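You operate a simulated robot arm through the tools that you are given. There is no shell and no other tool.

You are at the controls of a simulated robot arm. One attempt, no reset.

## Task
Gauge the white dot earpiece's bore and push in the tube it names.
Fine: bore gauge back in the grey rack; the other tube stays.
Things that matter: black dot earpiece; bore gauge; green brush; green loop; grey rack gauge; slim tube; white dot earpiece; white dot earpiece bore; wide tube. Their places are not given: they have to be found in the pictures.

Only the result counts: the job must be done as asked and must still hold three seconds after the hand-in. Knocking over, shifting, dropping, spilling or breaking anything else fails it.

## Robot
A 6-joint arm with a two-finger gripper, fixed in place. Base frame: the origin is on the floor under the middle of its stand, x ahead of it, y to its left, z up; the work surface is at about z = 90.3. Units: cm, rad, N and s.
It reaches about 157.2 cm from its shoulder. Its first joint turns from -2.897 to 2.897 rad. Payload 2.45 kg.
The TCP is the grasp point between the finger pads, 2 cm short of the fingertips. In the tool frame z runs along the fingers and y along their closing line. The gripper opens to 14 cm; its body begins 16.8 cm behind the TCP.
Orientation is told as [roll, pitch, yaw] about the base's x, y, z axes, in that order, counted from this pose: with the fingers straight down and closing along the base's y, the tool's x points along the base's -x, its y along +y and its z along -z.

## Interface
- The arm moves only by the tool apply_moves. Its arguments are lists of equal length, an entry for each row: "travel": the shift along the base's x, y, z in cm, a list of three; "rotation": the turn, a rotation vector about the base's x, y, z in rad, a list of three; "gripper": the opening, from 0 (shut) to 1 (fully open). In form: {"travel": [[tx, ty, tz], ...], "rotation": [[rx, ry, rz], ...], "gripper": [gripper, ...]}. A call has 1 to 20 rows; each row is the pose to reach, as a shift and turn from the pose commanded when the call began. Rows are played at 5 a second. More than 5 cm and 0.15 rad between two rows, or a gripper value outside its range, and nothing of the call is played. A pose out of reach is approached as far as the arm can. The call stops where the force on the tool passes 40 N (or 10 N more than at its start, if that is more) or the arm is blocked; 0.2 s more then pass. Each finger travels about 4.5 cm/s and halts on what it meets, pressing with about 36 N; the grip force reading is that of the motor and also rises with nothing between the fingers. The clock runs only during rows and for 0.2 s after the last one: add rows that repeat a pose to give the fingers time. The reply holds the time, the measured pose of the TCP, the force on the tool along the base axes, the opening and the grip force, in the units named above and with some noise, with the torque about the TCP (base axes, N m) and any sound that the robot's microphone picked up.
- Cameras (640 x 400 px; columns grow to the right, rows downward): "scene" is fixed at [40.1, -65.03, 149.68]; the picture's right is [0.73, -0.69, 0.00], its down [-0.37, -0.39, -0.84] and it looks along [0.58, 0.61, -0.54] (base axes); focal length 371 px, centre (320, 200). "wrist" rides on the gripper at [7.8, 1.1, -20.9] in the tool frame; the picture's right is [-0.14, 0.99, 0.00], its down [-0.92, -0.13, -0.37] and it looks along [-0.36, -0.05, 0.93] (tool axes); focal length 280 px, centre (320, 200).
- get_image(camera): a new picture of that camera. It takes no simulated time.
- measure_at(camera, pixels): for up to 12 pixels [column, row] of the newest picture of that camera ("zoom" is the newest enlarged one), the place [x, y, z] in the base frame of the surface seen there, good to about 0.3 cm. It takes no simulated time.
- inspect(camera, box): a new picture of the part [left, top, right, bottom] of that camera's present view, enlarged. It takes no simulated time.
- hand_in(): hands the job in; it is judged then, once.

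Unless the task says otherwise, let go and move clear before handing in.

The tools are called after "Call:" as name(argument=value, ...) on one line, values as JSON. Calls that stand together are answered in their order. apply_moves: Moves the arm, as the interface text tells. Its arguments: {"type":"object","properties":{"travel":{"type":"array","items":{"type":"array","items":{"type":"number"}}},"rotation":{"type":"array","items":{"type":"array","items":{"type":"number"}}},"gripper":{"type":"array","items":{"type":"number"}}},"required":["travel","rotation","gripper"]} The other tools are called the same way: get_image (camera) takes a picture; measure_at (camera, pixels) gives the place of the surface under pixels of a picture; inspect (camera, box) takes an enlarged picture of a part of a camera's view; hand_in () hands the job in.

At the start:

```text
t: 0.0
position: [81.23, -9.67, 125.41]
tool_rot: [0.0, 0.001, 0.002]
contact_force: [0.5, 0.4, -0.7]
torque: [-0.03, 0.0, 0.0]
gripper_width: 13.97
grasp_force: 0.0
```

scene: 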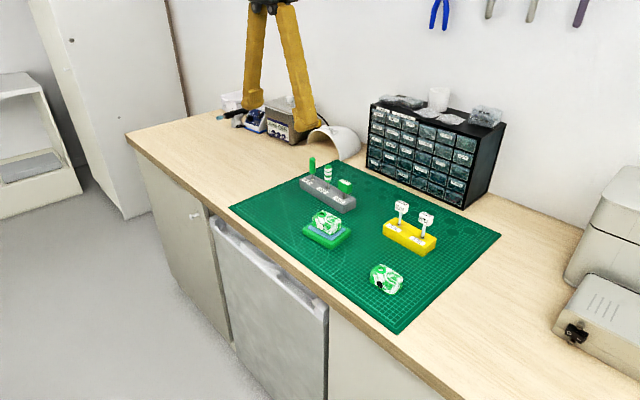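
wrist: 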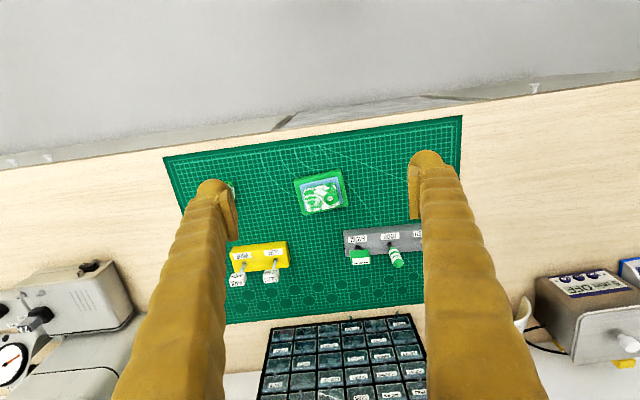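

The scene shows a grey rack near (328,195), a yellow rack with two white-capped tubes near (410,232), an earpiece in a green cradle at (326,225), and another earpiece lying on the mat at (386,279). I'll take enlarged views of each.

Call:
inspect(camera="scene", box=[280, 145, 380, 215])

Call:
inspect(camera="scene", box=[290, 195, 370, 255])

Call:
inspect(camera="scene", box=[360, 190, 450, 300])

Call:
inspect(camera="wrist", box=[220, 150, 440, 300])

```text
5.71 times, centred on (330, 180) of scene
```

zoom: 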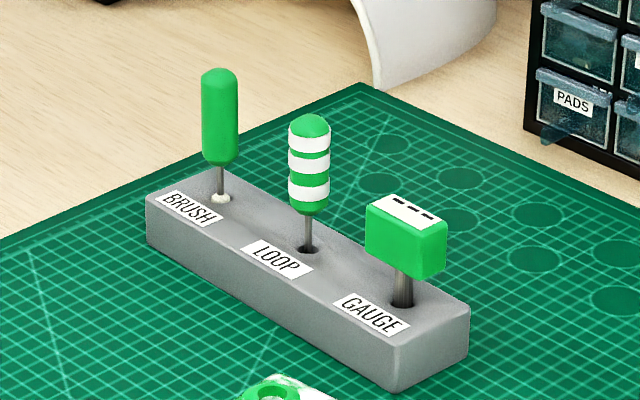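

```text
6.67 times, centred on (330, 225) of scene
```

zoom: 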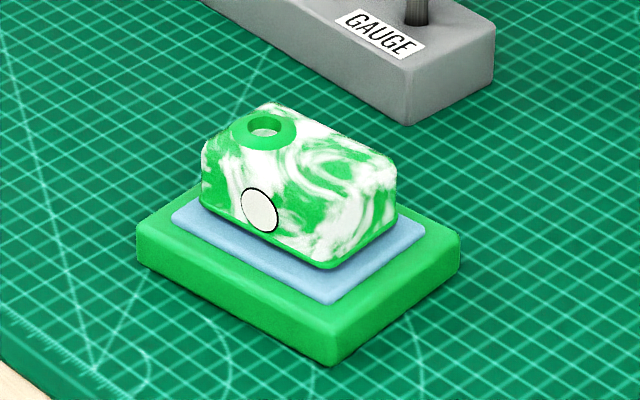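

```text
3.64 times, centred on (405, 245) of scene
```

zoom: 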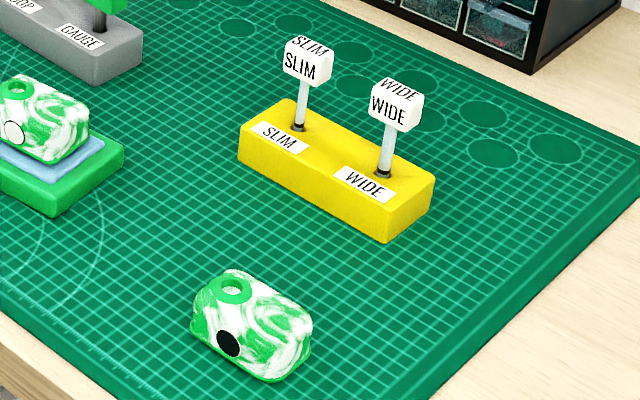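

```text
2.67 times, centred on (330, 225) of wrist
```

zoom: 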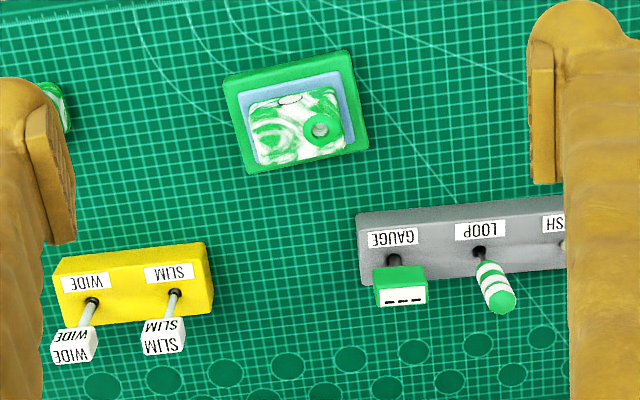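

White dot is on the earpiece sitting in the green cradle (bore at its top left), and the gauge is in the right-hand hole of the grey rack. I'll take a close zoom of the gauge and measure points on it.

Call:
inspect(camera="scene", box=[325, 170, 365, 215])

```text
8.89 times, centred on (345, 192) of scene
```

zoom: 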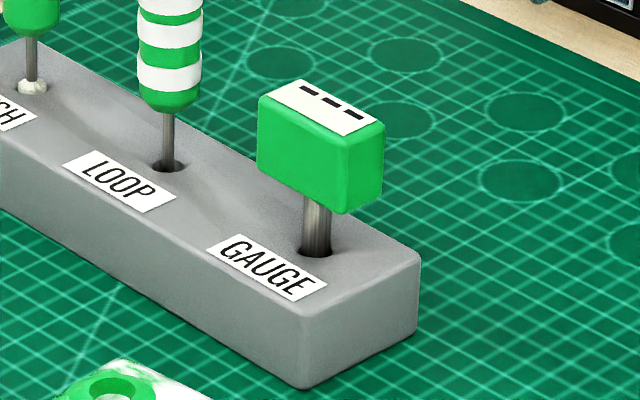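

Call:
measure_at(camera="zoom", pixels=[[264, 98], [303, 84], [382, 124], [346, 136], [320, 110], [345, 205], [300, 150], [365, 165], [316, 235], [302, 245], [410, 262], [302, 305]])

Call:
inspect(camera="scene", box=[300, 200, 356, 250])

```text
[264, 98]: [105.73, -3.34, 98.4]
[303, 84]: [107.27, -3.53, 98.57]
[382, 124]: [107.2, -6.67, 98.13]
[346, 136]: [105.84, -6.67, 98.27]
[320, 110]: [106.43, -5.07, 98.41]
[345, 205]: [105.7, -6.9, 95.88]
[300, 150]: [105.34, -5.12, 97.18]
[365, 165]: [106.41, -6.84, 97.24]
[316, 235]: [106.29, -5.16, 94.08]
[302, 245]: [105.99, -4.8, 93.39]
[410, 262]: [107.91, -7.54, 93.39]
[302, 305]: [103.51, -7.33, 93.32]
```

```text
8.00 times, centred on (328, 225) of scene
```

zoom: 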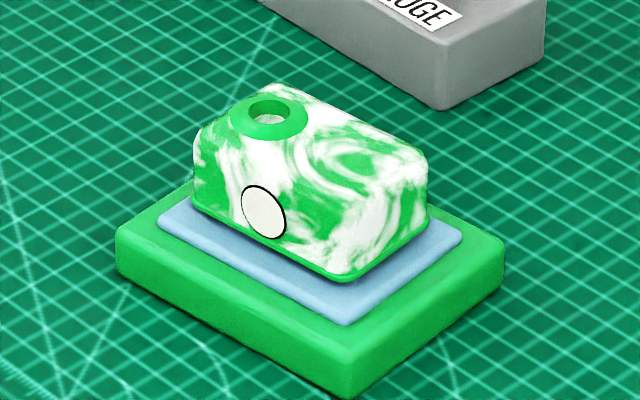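

The gauge handle measures about 2 cm (x) by 3.5 cm (y), spans z 95.9–98.5, and its shaft is at about (106.4, -5.1). Next I'll measure the earpiece bore.

Call:
measure_at(camera="zoom", pixels=[[236, 118], [301, 118], [268, 136], [272, 93], [268, 112], [268, 120], [352, 160], [425, 158], [345, 275], [195, 200], [263, 210], [285, 88]])

Call:
inspect(camera="wrist", box=[290, 160, 350, 220])

```text
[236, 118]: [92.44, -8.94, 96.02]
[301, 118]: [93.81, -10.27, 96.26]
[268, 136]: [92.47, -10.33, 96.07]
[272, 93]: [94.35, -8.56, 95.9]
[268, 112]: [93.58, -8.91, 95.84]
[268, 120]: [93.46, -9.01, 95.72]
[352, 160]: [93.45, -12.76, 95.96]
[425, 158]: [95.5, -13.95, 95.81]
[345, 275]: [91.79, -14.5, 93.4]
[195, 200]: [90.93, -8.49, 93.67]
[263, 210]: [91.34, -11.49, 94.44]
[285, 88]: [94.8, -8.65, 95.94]
```

```text
6.67 times, centred on (320, 190) of wrist
```

zoom: 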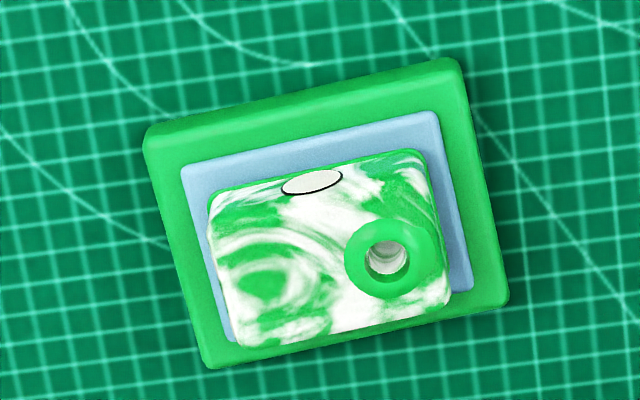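

The wrist zoom shows the bore ring centred near (392,257). I'll measure around the ring and the earpiece corners.

Call:
measure_at(camera="zoom", pixels=[[350, 255], [435, 258], [393, 220], [393, 293], [388, 262], [378, 228], [420, 160], [215, 195], [447, 300], [245, 340], [300, 310], [280, 200]])

Call:
inspect(camera="wrist", box=[340, 220, 430, 275])

```text
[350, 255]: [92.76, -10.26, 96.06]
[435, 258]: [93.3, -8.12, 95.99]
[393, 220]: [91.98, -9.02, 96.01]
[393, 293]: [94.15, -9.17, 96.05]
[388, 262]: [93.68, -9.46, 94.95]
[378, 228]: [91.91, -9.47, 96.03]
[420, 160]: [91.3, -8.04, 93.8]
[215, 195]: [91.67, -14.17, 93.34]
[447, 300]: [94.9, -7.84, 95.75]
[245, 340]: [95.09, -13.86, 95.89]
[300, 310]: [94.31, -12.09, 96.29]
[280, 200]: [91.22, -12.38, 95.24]
```

```text
7.11 times, centred on (385, 248) of wrist
```

zoom: 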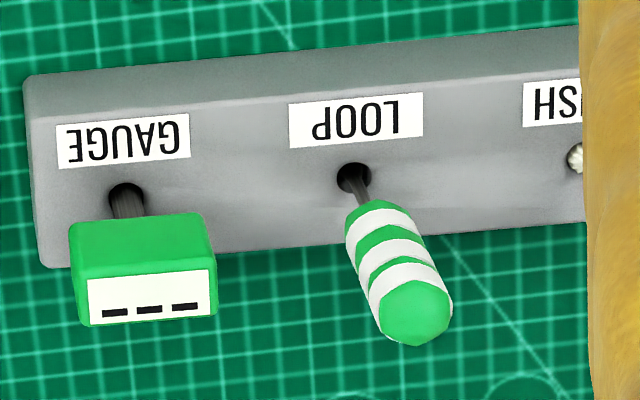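

The ring centre comes out near (93.1, -9.2, 96.05) and the face is flat, so the bore is vertical. I'll move above the gauge and yaw 90°, so the fingers close along x across its 2 cm side and stay clear of the loop.

Call:
apply_moves(travel=[[2.1, 0.38, -0.6], [4.2, 0.76, -1.2], [6.3, 1.14, -1.8], [8.4, 1.52, -2.4], [10.5, 1.9, -3.0], [12.6, 2.28, -3.6], [14.7, 2.66, -4.2], [16.8, 3.04, -4.8], [18.9, 3.42, -5.4], [21.0, 3.8, -6.0], [23.1, 4.18, -6.6], [25.2, 4.57, -7.2], [25.2, 4.57, -7.2]], rotation=[[0, 0, 0.1309], [0, 0, 0.2618], [0, 0, 0.3927], [0, 0, 0.5236], [0, 0, 0.6545], [0, 0, 0.7854], [0, 0, 0.9163], [0, 0, 1.0472], [0, 0, 1.1781], [0, 0, 1.309], [0, 0, 1.4399], [0, 0, 1.5708], [0, 0, 1.5708]], gripper=[0.9, 0.8, 0.7, 0.6, 0.5, 0.4, 0.4, 0.4, 0.4, 0.4, 0.4, 0.4, 0.4])

Call:
get_image(camera="wrist")

Call:
get_image(camera="scene")

```text
t: 2.8
position: [106.33, -5.05, 118.29]
tool_rot: [-0.001, 0.002, 1.57]
contact_force: [-0.6, -0.2, -0.7]
torque: [-0.01, 0.0, 0.01]
gripper_width: 5.6
grasp_force: 0.0
```

```text
taken
```

wrist: 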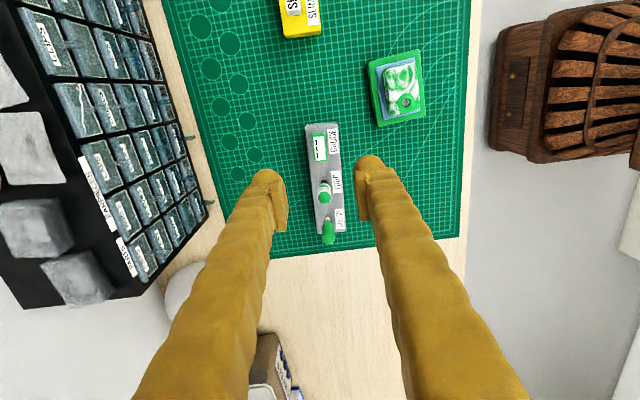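

```text
taken
```

scene: 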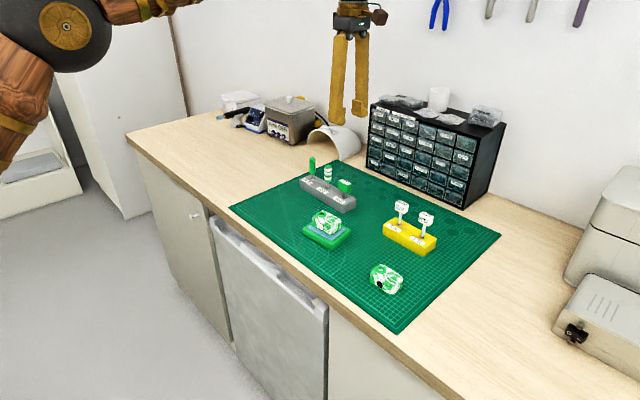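

The wrist view shows the fingers straddling the grey rack, with the gauge at (319,148). I'll zoom in to refine the gauge's position and yaw, and the clearance to the loop.

Call:
inspect(camera="wrist", box=[270, 110, 370, 250])

Call:
inspect(camera="wrist", box=[295, 120, 350, 170])

```text
2.86 times, centred on (320, 180) of wrist
```

zoom: 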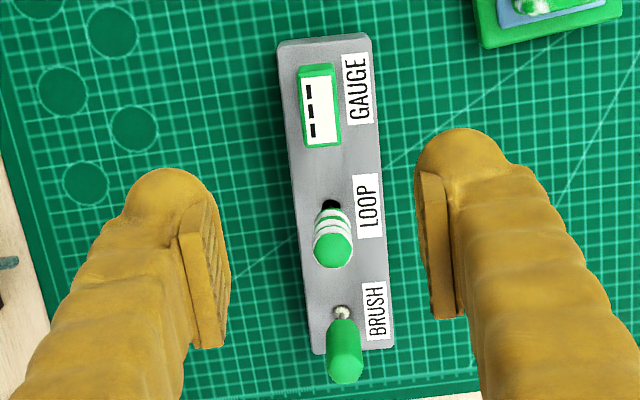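

```text
8.00 times, centred on (322, 145) of wrist
```

zoom: 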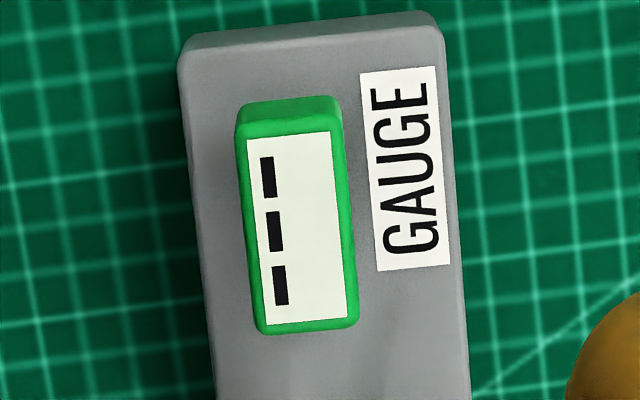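

The gauge's top is a display reading "---", so it should show a reading once it's in the bore. I'll measure the handle corners from this zoom.

Call:
measure_at(camera="zoom", pixels=[[248, 140], [328, 133], [265, 325], [353, 315], [300, 225], [245, 115], [335, 105], [190, 70], [438, 40], [225, 380], [460, 360]])

Call:
measure_at(camera="wrist", pixels=[[325, 193], [319, 192], [331, 193], [325, 184], [328, 230], [286, 190], [357, 183], [268, 173], [370, 160]])

```text
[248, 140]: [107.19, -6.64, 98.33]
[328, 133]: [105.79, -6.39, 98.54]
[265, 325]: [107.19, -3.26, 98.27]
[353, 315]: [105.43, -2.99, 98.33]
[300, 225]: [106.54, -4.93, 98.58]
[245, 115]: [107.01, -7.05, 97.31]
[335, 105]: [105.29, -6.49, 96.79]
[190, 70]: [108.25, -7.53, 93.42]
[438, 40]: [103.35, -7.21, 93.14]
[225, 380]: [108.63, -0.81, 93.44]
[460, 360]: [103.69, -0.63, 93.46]
```

```text
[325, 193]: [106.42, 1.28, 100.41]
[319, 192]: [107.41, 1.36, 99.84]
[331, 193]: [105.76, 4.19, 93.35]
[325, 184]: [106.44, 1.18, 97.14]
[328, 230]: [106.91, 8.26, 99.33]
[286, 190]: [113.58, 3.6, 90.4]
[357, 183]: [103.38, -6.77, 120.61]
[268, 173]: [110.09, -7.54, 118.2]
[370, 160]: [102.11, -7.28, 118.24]
```

The handle centre is about (106.4, -4.95), its top is at z≈98.45, and the rack and handle are yawed about -0.055 rad. I'll descend straddling the handle to TCP z≈98.0, so the fingertips stay level with the handle's bottom.

Call:
apply_moves(travel=[[0.05, 0.1, -4], [0.05, 0.1, -8], [0.05, 0.1, -12], [0.05, 0.1, -15], [0.05, 0.1, -17], [0.05, 0.1, -18.5], [0.05, 0.1, -19.5], [0.05, 0.1, -20.2], [0.05, 0.1, -20.2]], rotation=[[0, 0, -0.02], [0, 0, -0.055], [0, 0, -0.055], [0, 0, -0.055], [0, 0, -0.055], [0, 0, -0.055], [0, 0, -0.055], [0, 0, -0.055], [0, 0, -0.055]], gripper=[0.4, 0.4, 0.4, 0.4, 0.4, 0.4, 0.4, 0.4, 0.4])

Call:
get_image(camera="wrist")

Call:
inspect(camera="scene", box=[300, 150, 380, 220])

```text
t: 4.8
position: [106.34, -5.0, 97.88]
tool_rot: [0.001, 0.0, 1.514]
contact_force: [0.2, -0.1, -0.4]
torque: [-0.02, -0.01, 0.0]
gripper_width: 5.63
grasp_force: 0.1
```

```text
taken
```

wrist: 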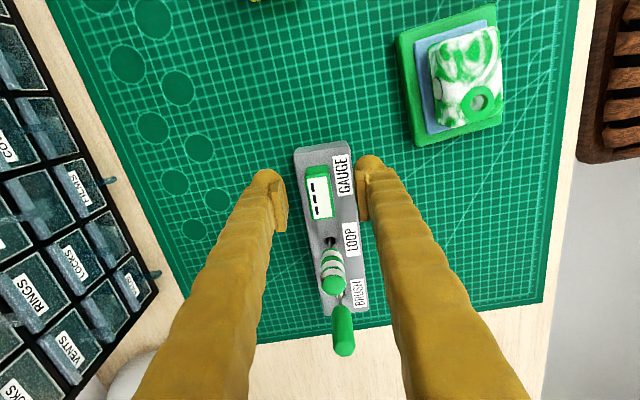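

```text
5.71 times, centred on (340, 185) of scene
```

zoom: 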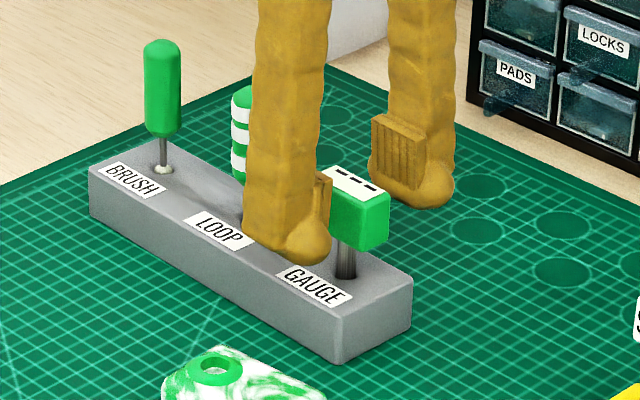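

The fingers straddle the gauge handle at (318,193) and the loop is clear. I'll close slowly.

Call:
apply_moves(travel=[[0, 0, 0], [0, 0, 0], [0, 0, 0], [0, 0, 0], [0, 0, 0], [0, 0, 0]], rotation=[[0, 0, 0], [0, 0, 0], [0, 0, 0], [0, 0, 0], [0, 0, 0], [0, 0, 0]], gripper=[0.28, 0.2, 0.16, 0.1, 0.1, 0.1])

Call:
get_image(camera="wrist")

Call:
inspect(camera="scene", box=[300, 150, 380, 220])

```text
t: 6.2
position: [106.43, -5.05, 98.02]
tool_rot: [-0.001, 0.0, 1.514]
contact_force: [0.4, 0.1, -0.1]
torque: [0.0, 0.01, 0.02]
gripper_width: 1.82
grasp_force: 35.9
```

```text
taken
```

wrist: 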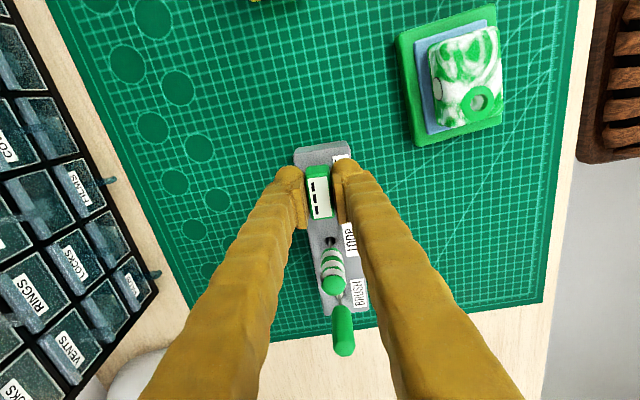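

```text
5.71 times, centred on (340, 185) of scene
```

zoom: 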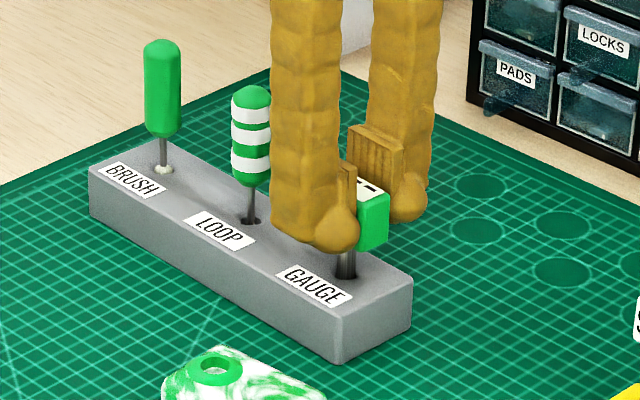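

The grip is firm at 1.82 cm. I'll lift straight up out of the rack and look at the shaft.

Call:
apply_moves(travel=[[0, 0, 0.5], [0, 0, 1.2], [0, 0, 2], [0, 0, 3], [0, 0, 4], [0, 0, 5], [0, 0, 6.5], [0, 0, 8], [0, 0, 10], [0, 0, 10]], rotation=[[0, 0, 0], [0, 0, 0], [0, 0, 0], [0, 0, 0], [0, 0, 0], [0, 0, 0], [0, 0, 0], [0, 0, 0], [0, 0, 0], [0, 0, 0]], gripper=[0.1, 0.1, 0.1, 0.1, 0.1, 0.1, 0.1, 0.1, 0.1, 0.1])

Call:
inspect(camera="scene", box=[310, 110, 390, 200])

Call:
get_image(camera="wrist")

```text
t: 8.4
position: [106.54, -5.03, 108.03]
tool_rot: [-0.001, -0.001, 1.514]
contact_force: [-0.4, 0.4, 0.3]
torque: [-0.02, 0.03, 0.01]
gripper_width: 1.83
grasp_force: 36.5
```

```text
4.44 times, centred on (350, 155) of scene
```

zoom: 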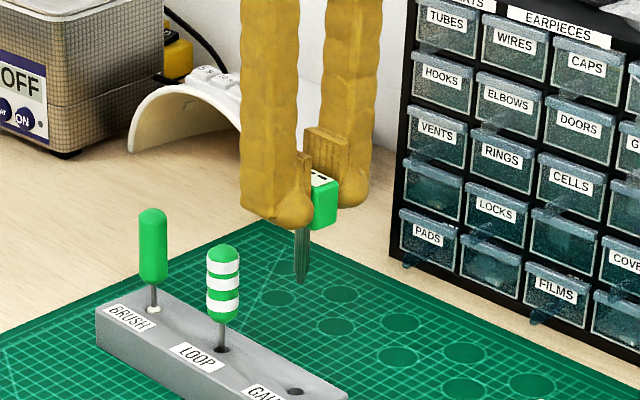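

```text
taken
```

wrist: 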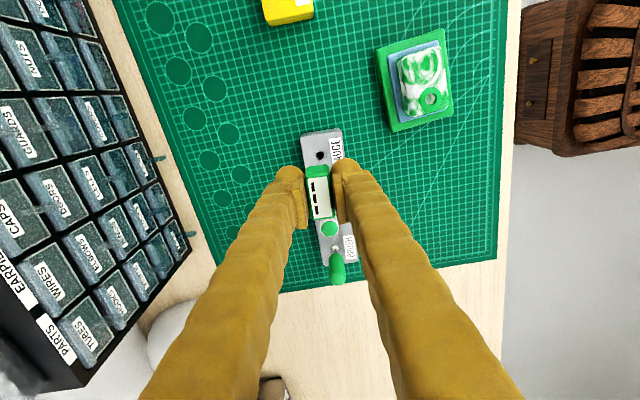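

Call:
inspect(camera="scene", box=[350, 135, 400, 185])

Call:
measure_at(camera="wrist", pixels=[[320, 156], [316, 156], [324, 156], [320, 152], [320, 160], [431, 100], [425, 100], [438, 100], [431, 90], [431, 108]])

```text
8.00 times, centred on (375, 160) of scene
```

zoom: 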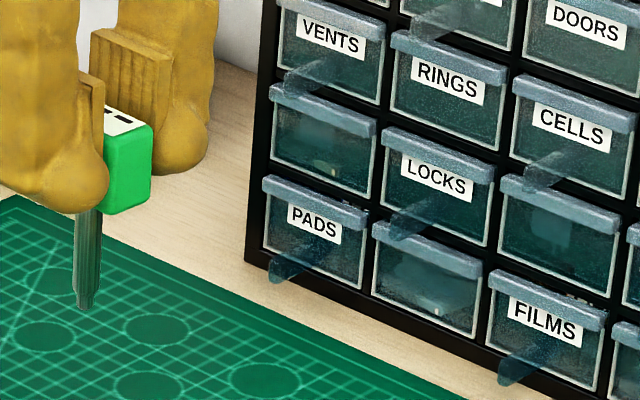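

```text
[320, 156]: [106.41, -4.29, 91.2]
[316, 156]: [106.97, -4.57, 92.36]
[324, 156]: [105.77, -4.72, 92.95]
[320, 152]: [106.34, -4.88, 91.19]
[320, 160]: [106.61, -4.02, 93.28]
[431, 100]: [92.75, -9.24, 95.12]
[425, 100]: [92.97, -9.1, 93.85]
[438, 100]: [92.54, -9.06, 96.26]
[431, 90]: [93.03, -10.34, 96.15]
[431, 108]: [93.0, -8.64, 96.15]
```

The shaft is visible with a tapered tip near zoom (86,300). I'll zoom in on it and measure its tip.

Call:
inspect(camera="scene", box=[348, 150, 378, 180])

```text
13.33 times, centred on (363, 165) of scene
```

zoom: 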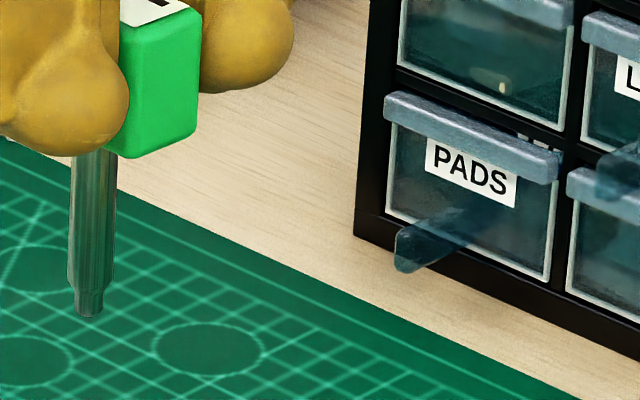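

Call:
measure_at(camera="zoom", pixels=[[90, 310], [88, 300], [92, 275], [92, 200], [92, 160], [73, 220], [112, 220], [160, 100], [125, 150], [190, 130]])

```text
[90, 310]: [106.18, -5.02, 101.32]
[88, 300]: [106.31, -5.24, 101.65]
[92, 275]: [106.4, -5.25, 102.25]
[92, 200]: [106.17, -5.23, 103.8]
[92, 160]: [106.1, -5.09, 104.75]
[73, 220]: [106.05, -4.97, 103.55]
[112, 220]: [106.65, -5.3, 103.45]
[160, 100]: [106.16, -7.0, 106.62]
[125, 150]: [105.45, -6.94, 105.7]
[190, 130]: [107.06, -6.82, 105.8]
```

The tip is about 6.8 cm below the TCP, the handle bottom 2.2 cm below, and the shaft sits on the handle axis. I'll refine the bore centre with zooms from both cameras.

Call:
inspect(camera="wrist", box=[411, 80, 451, 120])

Call:
inspect(camera="scene", box=[308, 202, 336, 230])

```text
10.00 times, centred on (431, 100) of wrist
```

zoom: 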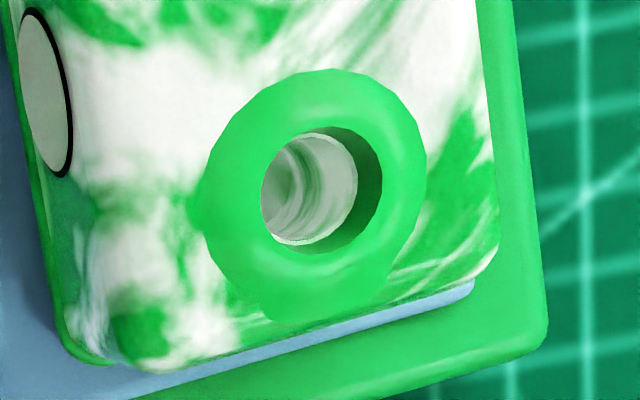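

```text
14.29 times, centred on (322, 216) of scene
```

zoom: 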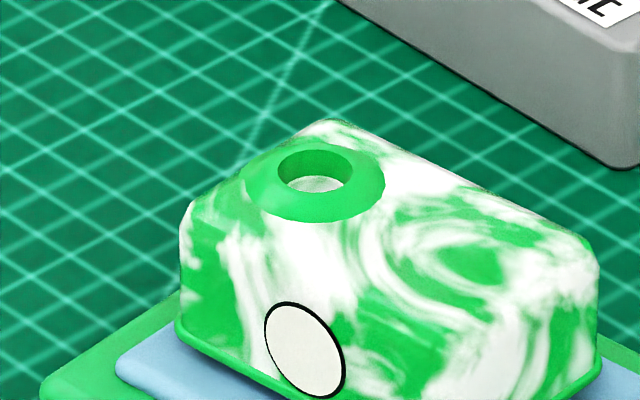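

The scene zoom shows the bore's inner rim centred near (315,170). I'll measure symmetric points on the ring around it.

Call:
measure_at(camera="zoom", pixels=[[268, 172], [363, 170], [315, 143], [315, 200], [282, 150], [350, 192], [282, 192], [350, 148], [258, 172], [372, 170], [315, 208], [312, 186]])

Call:
inspect(camera="wrist", box=[411, 80, 451, 120])

```text
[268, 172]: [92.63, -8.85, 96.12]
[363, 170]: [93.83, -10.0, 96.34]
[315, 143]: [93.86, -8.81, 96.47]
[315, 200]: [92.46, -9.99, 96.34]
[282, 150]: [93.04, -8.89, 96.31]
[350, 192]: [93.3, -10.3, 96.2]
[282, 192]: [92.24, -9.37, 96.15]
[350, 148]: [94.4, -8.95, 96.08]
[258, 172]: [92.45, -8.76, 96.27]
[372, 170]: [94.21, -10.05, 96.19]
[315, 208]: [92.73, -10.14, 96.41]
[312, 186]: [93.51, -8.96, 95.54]
```

```text
10.00 times, centred on (431, 100) of wrist
```

zoom: 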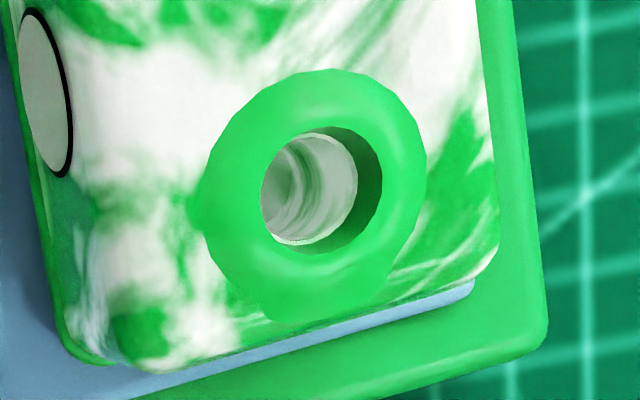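

Scene points average to about (93.24, -9.40, 96.27). I'll do the same for the wrist zoom, where the inner rim is centred near (321,191).

Call:
measure_at(camera="zoom", pixels=[[250, 192], [393, 190], [321, 118], [321, 264], [270, 141], [373, 242], [270, 243], [373, 140], [235, 192], [407, 190], [321, 103], [321, 279]])

```text
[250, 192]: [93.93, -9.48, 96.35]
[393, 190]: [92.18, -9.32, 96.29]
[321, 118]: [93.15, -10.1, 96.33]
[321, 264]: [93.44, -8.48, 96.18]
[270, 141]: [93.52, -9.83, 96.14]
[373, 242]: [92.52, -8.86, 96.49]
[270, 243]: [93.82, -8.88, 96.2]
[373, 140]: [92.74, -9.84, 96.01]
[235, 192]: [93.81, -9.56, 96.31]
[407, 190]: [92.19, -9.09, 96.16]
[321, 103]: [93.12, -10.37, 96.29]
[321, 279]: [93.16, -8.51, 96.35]
```

The wrist points average to about (93.13, -9.36, 96.26), which agrees with the scene, so I take the bore at (93.18, -9.38). I'll carry the gauge over it and hover with the tip about 2 cm above.

Call:
apply_moves(travel=[[-3, -1, 0], [-6, -2, 0], [-9, -3, 0], [-12, -4, 0], [-13.28, -4.44, 0], [-13.28, -4.44, -1.5], [-13.28, -4.44, -3], [-13.28, -4.44, -3]], rotation=[[0, 0, 0], [0, 0, 0], [0, 0, 0], [0, 0, 0], [0, 0, 0], [0, 0, 0], [0, 0, 0], [0, 0, 0]], gripper=[0.1, 0.1, 0.1, 0.1, 0.1, 0.1, 0.1, 0.1])

Call:
get_image(camera="wrist")

Call:
inspect(camera="scene", box=[296, 180, 346, 230])

```text
t: 10.2
position: [93.23, -9.47, 105.06]
tool_rot: [0.0, -0.002, 1.514]
contact_force: [-0.2, -0.8, 0.1]
torque: [-0.01, -0.01, 0.01]
gripper_width: 1.85
grasp_force: 35.4
```

```text
taken
```

wrist: 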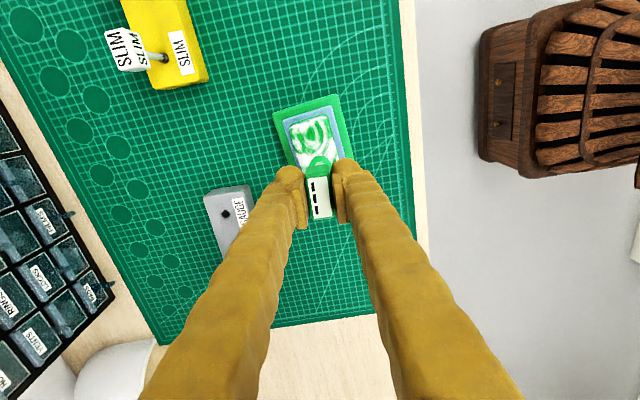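

```text
8.00 times, centred on (321, 205) of scene
```

zoom: 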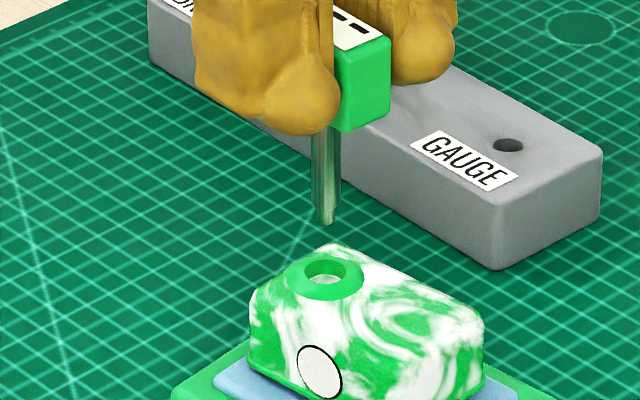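

The shaft at zoom (326,222) lines up laterally with the bore rim at (325,273). I'll measure the tip and shaft in this view to check the depth direction.

Call:
measure_at(camera="zoom", pixels=[[325, 220], [325, 215], [326, 210], [326, 200], [326, 190], [326, 180], [326, 170], [326, 160], [326, 150], [314, 180], [338, 180], [365, 100]])

Call:
inspect(camera="wrist", box=[280, 110, 360, 230])

```text
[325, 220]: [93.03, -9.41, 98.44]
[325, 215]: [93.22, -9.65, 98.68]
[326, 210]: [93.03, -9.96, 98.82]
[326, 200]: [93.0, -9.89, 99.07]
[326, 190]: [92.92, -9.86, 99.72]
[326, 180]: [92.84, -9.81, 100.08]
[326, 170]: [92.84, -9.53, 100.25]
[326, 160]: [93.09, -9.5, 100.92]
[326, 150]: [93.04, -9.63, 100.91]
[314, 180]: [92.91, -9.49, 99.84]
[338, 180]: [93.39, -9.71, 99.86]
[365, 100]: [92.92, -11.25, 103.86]
```

```text
3.33 times, centred on (320, 170) of wrist
```

zoom: 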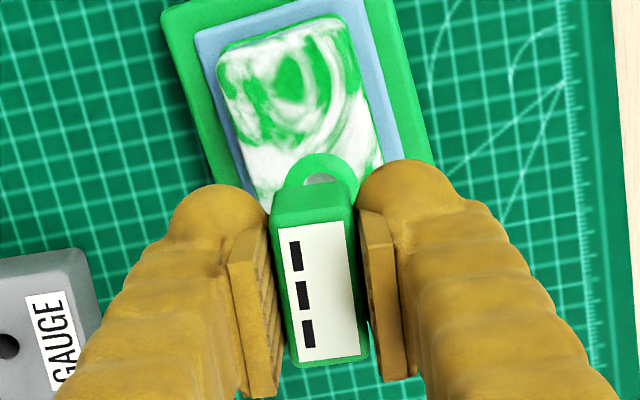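

The shaft axis works out to about (93.25, -9.40) against the bore at (93.18, -9.38), so they're aligned. I'll lower in small steps and watch the force.

Call:
apply_moves(travel=[[-0.04, 0, -0.6], [-0.04, 0, -1.2], [-0.04, 0, -1.7], [-0.04, 0, -2.1], [-0.04, 0, -2.5], [-0.04, 0, -2.5]], rotation=[[0, 0, 0], [0, 0, 0], [0, 0, 0], [0, 0, 0], [0, 0, 0], [0, 0, 0]], gripper=[0.1, 0.1, 0.1, 0.1, 0.1, 0.1])

Call:
inspect(camera="scene", box=[296, 180, 346, 230])

Call:
inspect(camera="wrist", box=[280, 110, 360, 230])

```text
t: 11.6
position: [93.1, -9.37, 102.41]
tool_rot: [0.001, 0.001, 1.516]
contact_force: [-0.1, -0.1, -0.7]
torque: [-0.03, -0.02, -0.03]
gripper_width: 1.8
grasp_force: 36.1
```

```text
8.00 times, centred on (321, 205) of scene
```

zoom: 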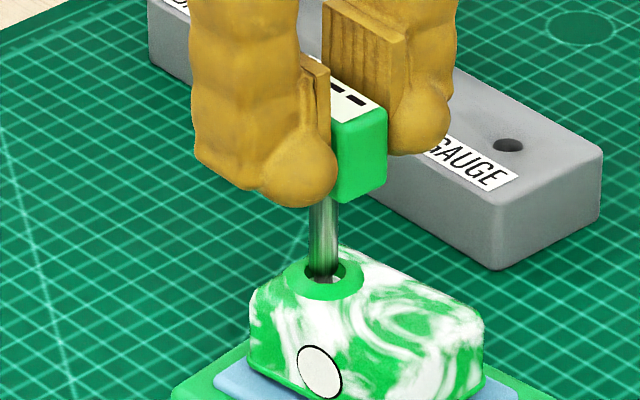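

```text
3.33 times, centred on (320, 170) of wrist
```

zoom: 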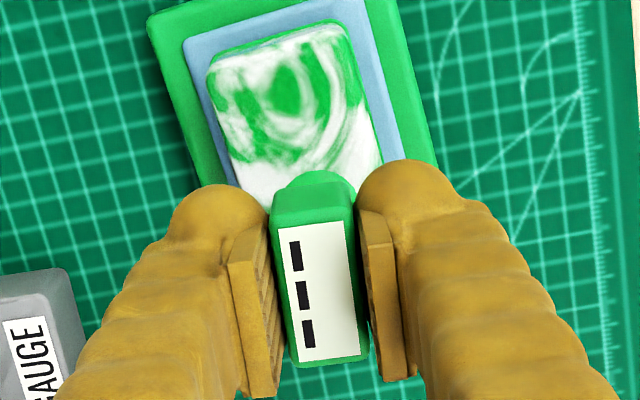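

The tip has entered the rim with no force. I'll zoom in to check the shaft's centring in the hole.

Call:
inspect(camera="scene", box=[312, 202, 332, 222])

```text
16.00 times, centred on (322, 212) of scene
```

zoom: 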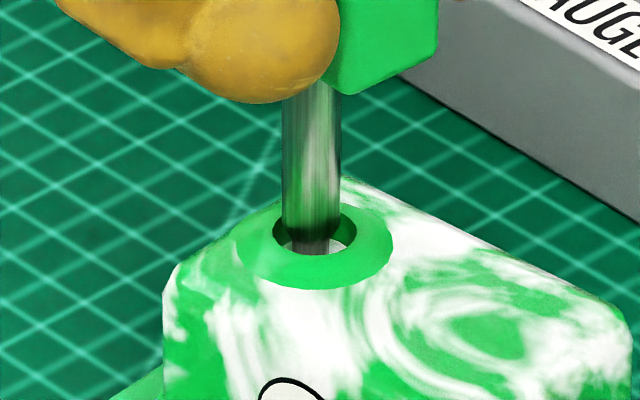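

The shaft sits about 0.05 cm left of the hole centre and slightly toward the camera. I'll nudge +0.07 in x and go down another 0.6 cm gently.

Call:
apply_moves(travel=[[0.07, 0, 0], [0.07, 0, -0.2], [0.07, 0, -0.4], [0.07, 0, -0.6], [0.07, 0, -0.6]], rotation=[[0, 0, 0], [0, 0, 0], [0, 0, 0], [0, 0, 0], [0, 0, 0]], gripper=[0.1, 0.1, 0.1, 0.1, 0.1])

Call:
inspect(camera="scene", box=[312, 202, 332, 222])

Call:
inspect(camera="wrist", box=[280, 110, 360, 230])

```text
t: 12.8
position: [93.04, -9.44, 101.96]
tool_rot: [0.0, 0.001, 1.515]
contact_force: [0.2, 0.2, 0.3]
torque: [0.01, 0.02, 0.03]
gripper_width: 1.82
grasp_force: 36.6
```

```text
16.00 times, centred on (322, 212) of scene
```

zoom: 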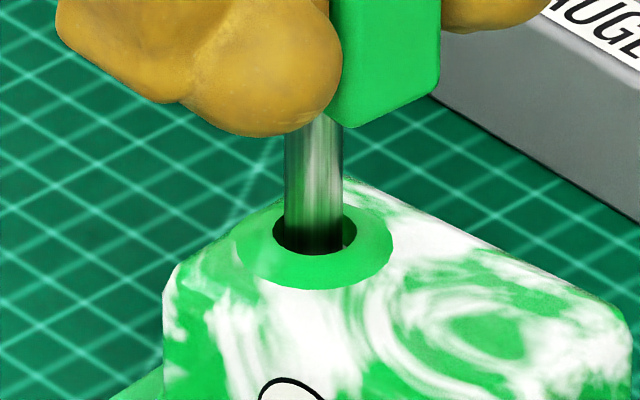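

```text
3.33 times, centred on (320, 170) of wrist
```

zoom: 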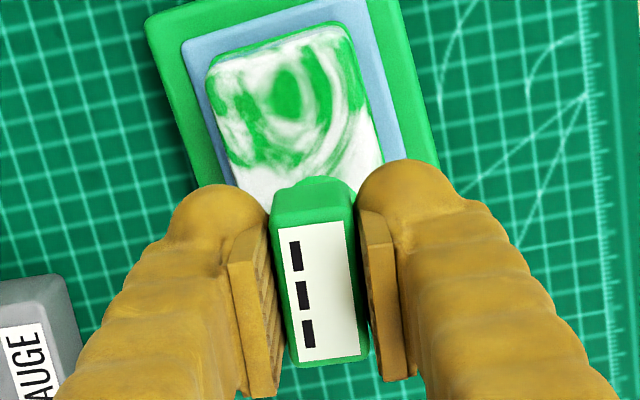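

The shaft is centred in the hole with about zero force. I'll continue down in small increments.

Call:
apply_moves(travel=[[0, 0, -0.2], [0, 0, -0.4], [0, 0, -0.6], [0, 0, -0.6]], rotation=[[0, 0, 0], [0, 0, 0], [0, 0, 0], [0, 0, 0]], gripper=[0.1, 0.1, 0.1, 0.1])

Call:
inspect(camera="scene", box=[312, 202, 332, 222])

Call:
inspect(camera="wrist", box=[280, 110, 360, 230])

```text
t: 13.8
position: [93.27, -9.5, 101.26]
tool_rot: [-0.001, 0.0, 1.515]
contact_force: [-2.0, -5.3, 11.0]
torque: [-0.25, 0.17, 0.02]
gripper_width: 1.84
grasp_force: 36.5
```

```text
16.00 times, centred on (322, 212) of scene
```

zoom: 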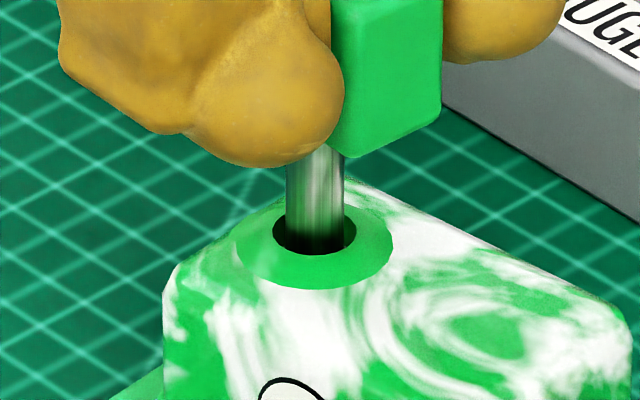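

```text
3.33 times, centred on (320, 170) of wrist
```

zoom: 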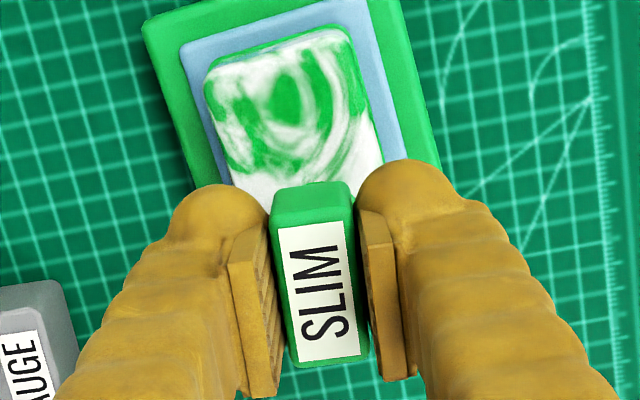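

The display now reads "SLIM", at 11 N vertical with about 5 N of side force toward -y. To confirm it isn't an artefact of rubbing the edge, I'll back off slightly, shift -y by 0.1 and reseat gently.

Call:
apply_moves(travel=[[0, 0, 0.2], [-0.03, -0.1, 0.2], [-0.03, -0.1, 0.0], [-0.03, -0.1, 0.0]], rotation=[[0, 0, 0], [0, 0, 0], [0, 0, 0], [0, 0, 0]], gripper=[0.1, 0.1, 0.1, 0.1])

Call:
inspect(camera="wrist", box=[280, 110, 360, 230])

Call:
inspect(camera="scene", box=[312, 202, 332, 222])

```text
t: 14.8
position: [93.18, -9.52, 101.3]
tool_rot: [0.0, 0.001, 1.514]
contact_force: [1.4, 5.6, 6.6]
torque: [0.32, -0.06, -0.01]
gripper_width: 1.83
grasp_force: 35.6
```

```text
3.33 times, centred on (320, 170) of wrist
```

zoom: 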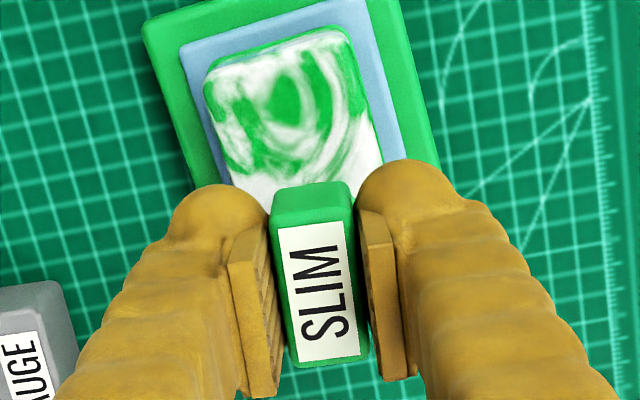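

```text
16.00 times, centred on (322, 212) of scene
```

zoom: 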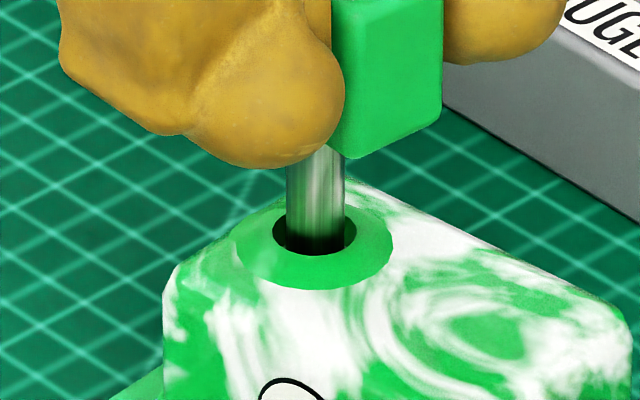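

The side force flipped to +5.6 in y, so the true centre is midway, and the reading still says SLIM. I'll centre it and check whether it goes deeper.

Call:
apply_moves(travel=[[0.01, 0.05, 0.1], [0.01, 0.05, 0.1], [0.01, 0.05, 0.0], [0.01, 0.05, 0.0]], rotation=[[0, 0, 0], [0, 0, 0], [0, 0, 0], [0, 0, 0]], gripper=[0.1, 0.1, 0.1, 0.1])

Call:
inspect(camera="wrist", box=[280, 110, 360, 230])

```text
t: 15.8
position: [93.12, -9.5, 101.33]
tool_rot: [0.0, 0.0, 1.515]
contact_force: [0.6, 3.4, 4.2]
torque: [0.18, -0.05, 0.01]
gripper_width: 1.85
grasp_force: 36.5
```

```text
3.33 times, centred on (320, 170) of wrist
```

zoom: 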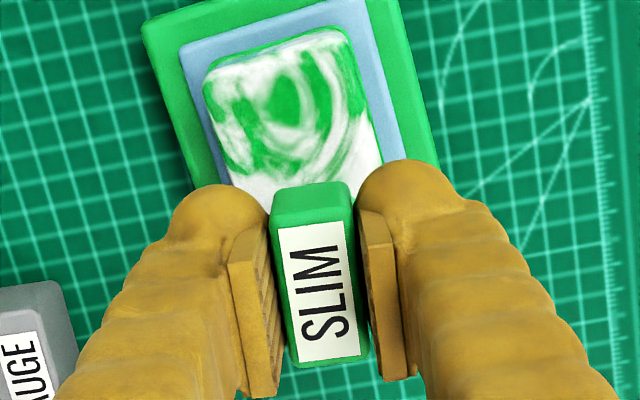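

The side force is now 3.4 N in +y, so the centre is a touch more +y. I'll nudge there and press 0.2 cm deeper.

Call:
apply_moves(travel=[[0.01, 0.03, 0.0], [0.01, 0.03, -0.1], [0.01, 0.03, -0.2], [0.01, 0.03, -0.2]], rotation=[[0, 0, 0], [0, 0, 0], [0, 0, 0], [0, 0, 0]], gripper=[0.1, 0.1, 0.1, 0.1])

Call:
inspect(camera="wrist", box=[280, 110, 360, 230])

Call:
inspect(camera="scene", box=[296, 180, 346, 230])

```text
t: 16.8
position: [93.13, -9.41, 101.08]
tool_rot: [-0.002, 0.001, 1.516]
contact_force: [0.6, 1.0, 29.0]
torque: [0.03, -0.01, -0.04]
gripper_width: 1.82
grasp_force: 36.2
```

```text
3.33 times, centred on (320, 170) of wrist
```

zoom: 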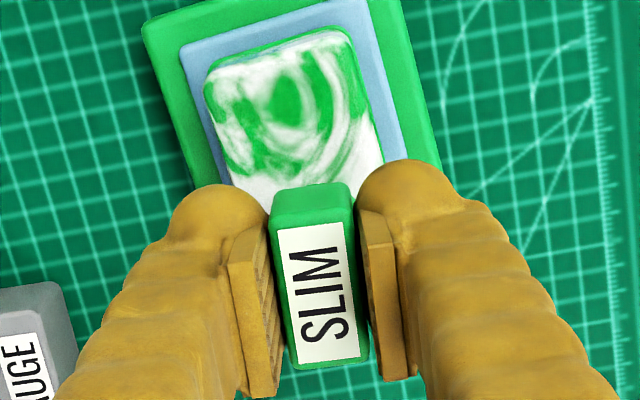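

```text
8.00 times, centred on (321, 205) of scene
```

zoom: 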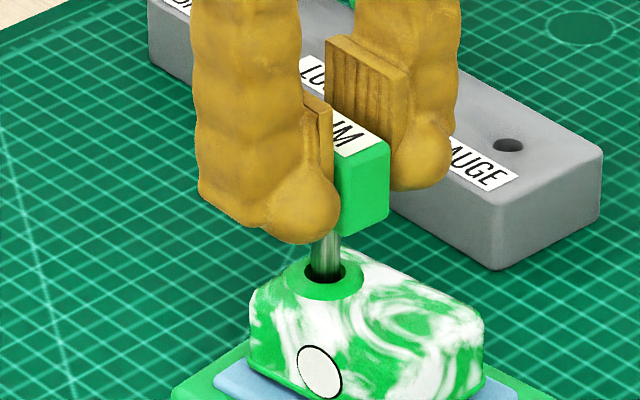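

At 29 N with almost no side force it is bottomed out and still reads SLIM, so the slim tube is the one named. I'll withdraw the gauge straight up.

Call:
apply_moves(travel=[[0, 0, 0.2], [0, 0, 0.5], [0, 0, 0.9], [0, 0, 1.4], [0, 0, 2.0], [0, 0, 3.0], [0, 0, 4.5], [0, 0, 6.9], [0, 0, 6.9]], rotation=[[0, 0, 0], [0, 0, 0], [0, 0, 0], [0, 0, 0], [0, 0, 0], [0, 0, 0], [0, 0, 0], [0, 0, 0], [0, 0, 0]], gripper=[0.1, 0.1, 0.1, 0.1, 0.1, 0.1, 0.1, 0.1, 0.1])

Call:
get_image(camera="scene")

Call:
inspect(camera="scene", box=[308, 202, 336, 230])

Call:
get_image(camera="wrist")

```text
t: 18.8
position: [93.22, -9.49, 108.04]
tool_rot: [0.0, 0.0, 1.515]
contact_force: [-0.8, 0.1, 0.1]
torque: [-0.01, 0.03, 0.01]
gripper_width: 1.82
grasp_force: 36.0
```

```text
taken
```

scene: 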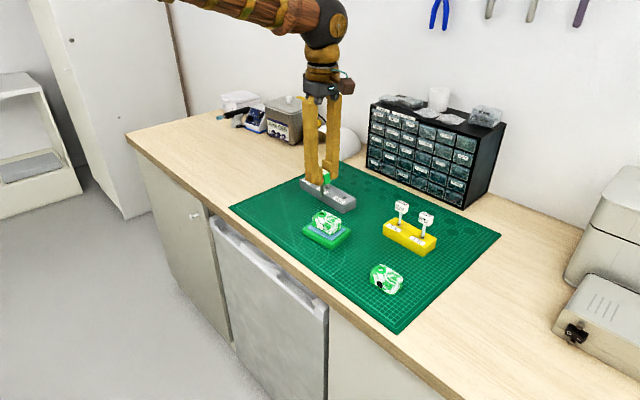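

```text
14.29 times, centred on (322, 216) of scene
```

zoom: 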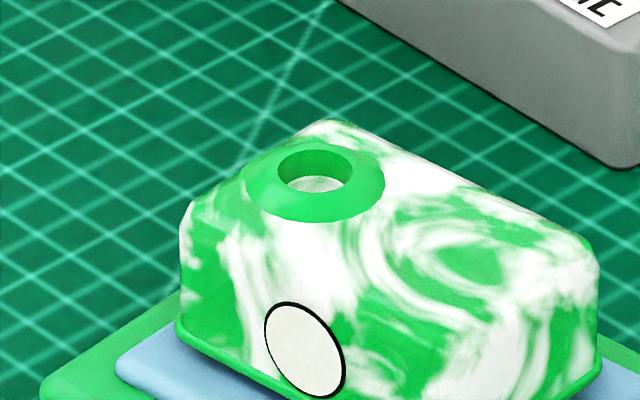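

```text
taken
```

wrist: 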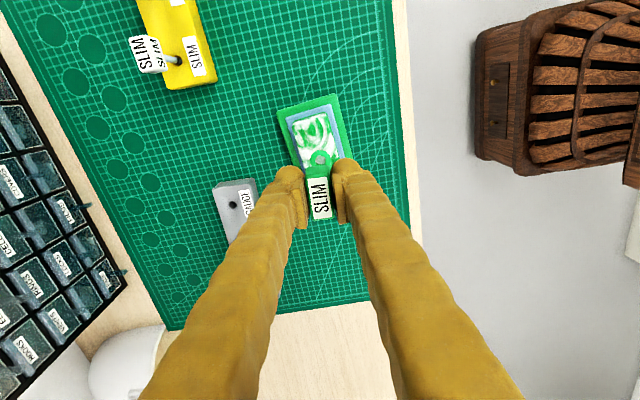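

The earpiece hasn't moved and the display holds SLIM. I'll carry the gauge back over its rack hole and reverse the original path, hovering first to check alignment.

Call:
apply_moves(travel=[[3, 1, 0], [6, 2, 0], [9, 3, 0], [12, 4, 0], [13.26, 4.46, 0], [13.26, 4.46, -2], [13.26, 4.46, -4], [13.26, 4.46, -5], [13.26, 4.46, -5]], rotation=[[0, 0, 0], [0, 0, 0], [0, 0, 0], [0, 0, 0], [0, 0, 0], [0, 0, 0], [0, 0, 0], [0, 0, 0], [0, 0, 0]], gripper=[0.1, 0.1, 0.1, 0.1, 0.1, 0.1, 0.1, 0.1, 0.1])

Call:
inspect(camera="scene", box=[320, 165, 370, 215])

Call:
inspect(camera="wrist", box=[270, 110, 370, 230])

```text
t: 20.8
position: [106.47, -4.99, 102.99]
tool_rot: [0.0, -0.001, 1.515]
contact_force: [-0.1, -0.2, -0.3]
torque: [0.04, 0.01, -0.01]
gripper_width: 1.82
grasp_force: 36.1
```

```text
8.00 times, centred on (345, 190) of scene
```

zoom: 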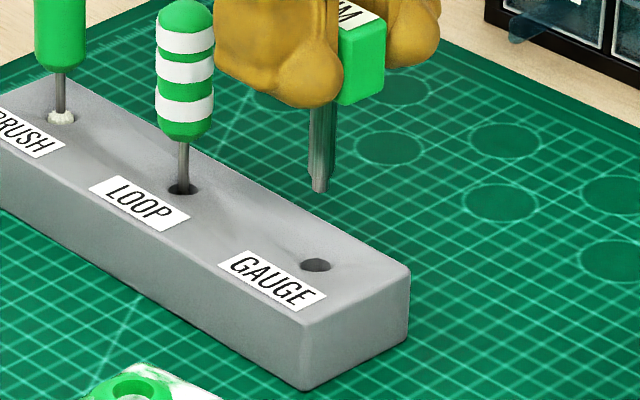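

```text
3.33 times, centred on (320, 170) of wrist
```

zoom: 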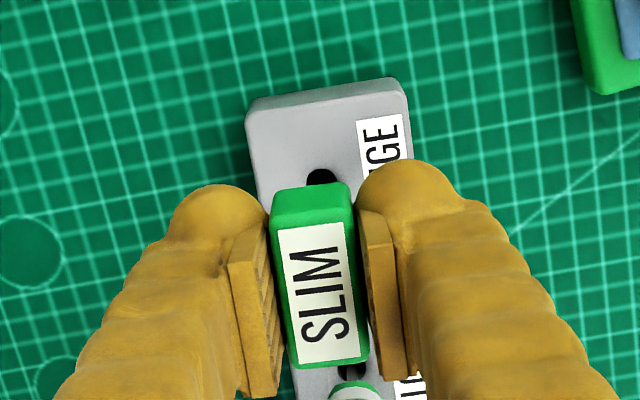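

The tip at zoom (320,190) projects onto the hole at (316,265) once perspective is allowed for. I'll lower it back in gently.

Call:
apply_moves(travel=[[0, 0, -0.8], [0, 0, -1.6], [0, 0, -2.3], [0, 0, -2.8], [0, 0, -3.3], [0, 0, -3.8], [0, 0, -3.8]], rotation=[[0, 0, 0], [0, 0, 0], [0, 0, 0], [0, 0, 0], [0, 0, 0], [0, 0, 0], [0, 0, 0]], gripper=[0.1, 0.1, 0.1, 0.1, 0.1, 0.1, 0.1])

Call:
inspect(camera="scene", box=[320, 165, 370, 215])

```text
t: 22.4
position: [106.41, -5.04, 99.13]
tool_rot: [-0.001, 0.0, 1.515]
contact_force: [-0.1, -0.5, -0.7]
torque: [0.0, 0.02, -0.03]
gripper_width: 1.84
grasp_force: 35.9
```

```text
8.00 times, centred on (345, 190) of scene
```

zoom: 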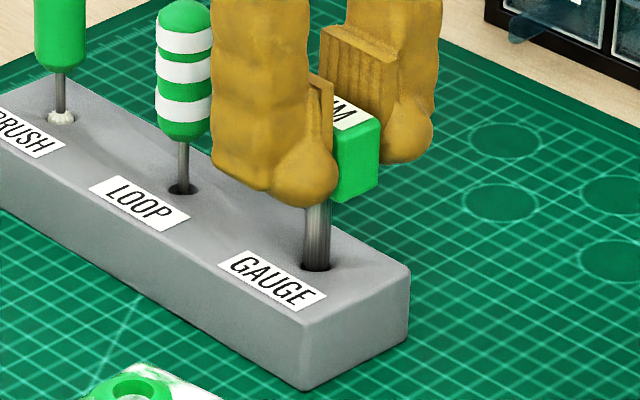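

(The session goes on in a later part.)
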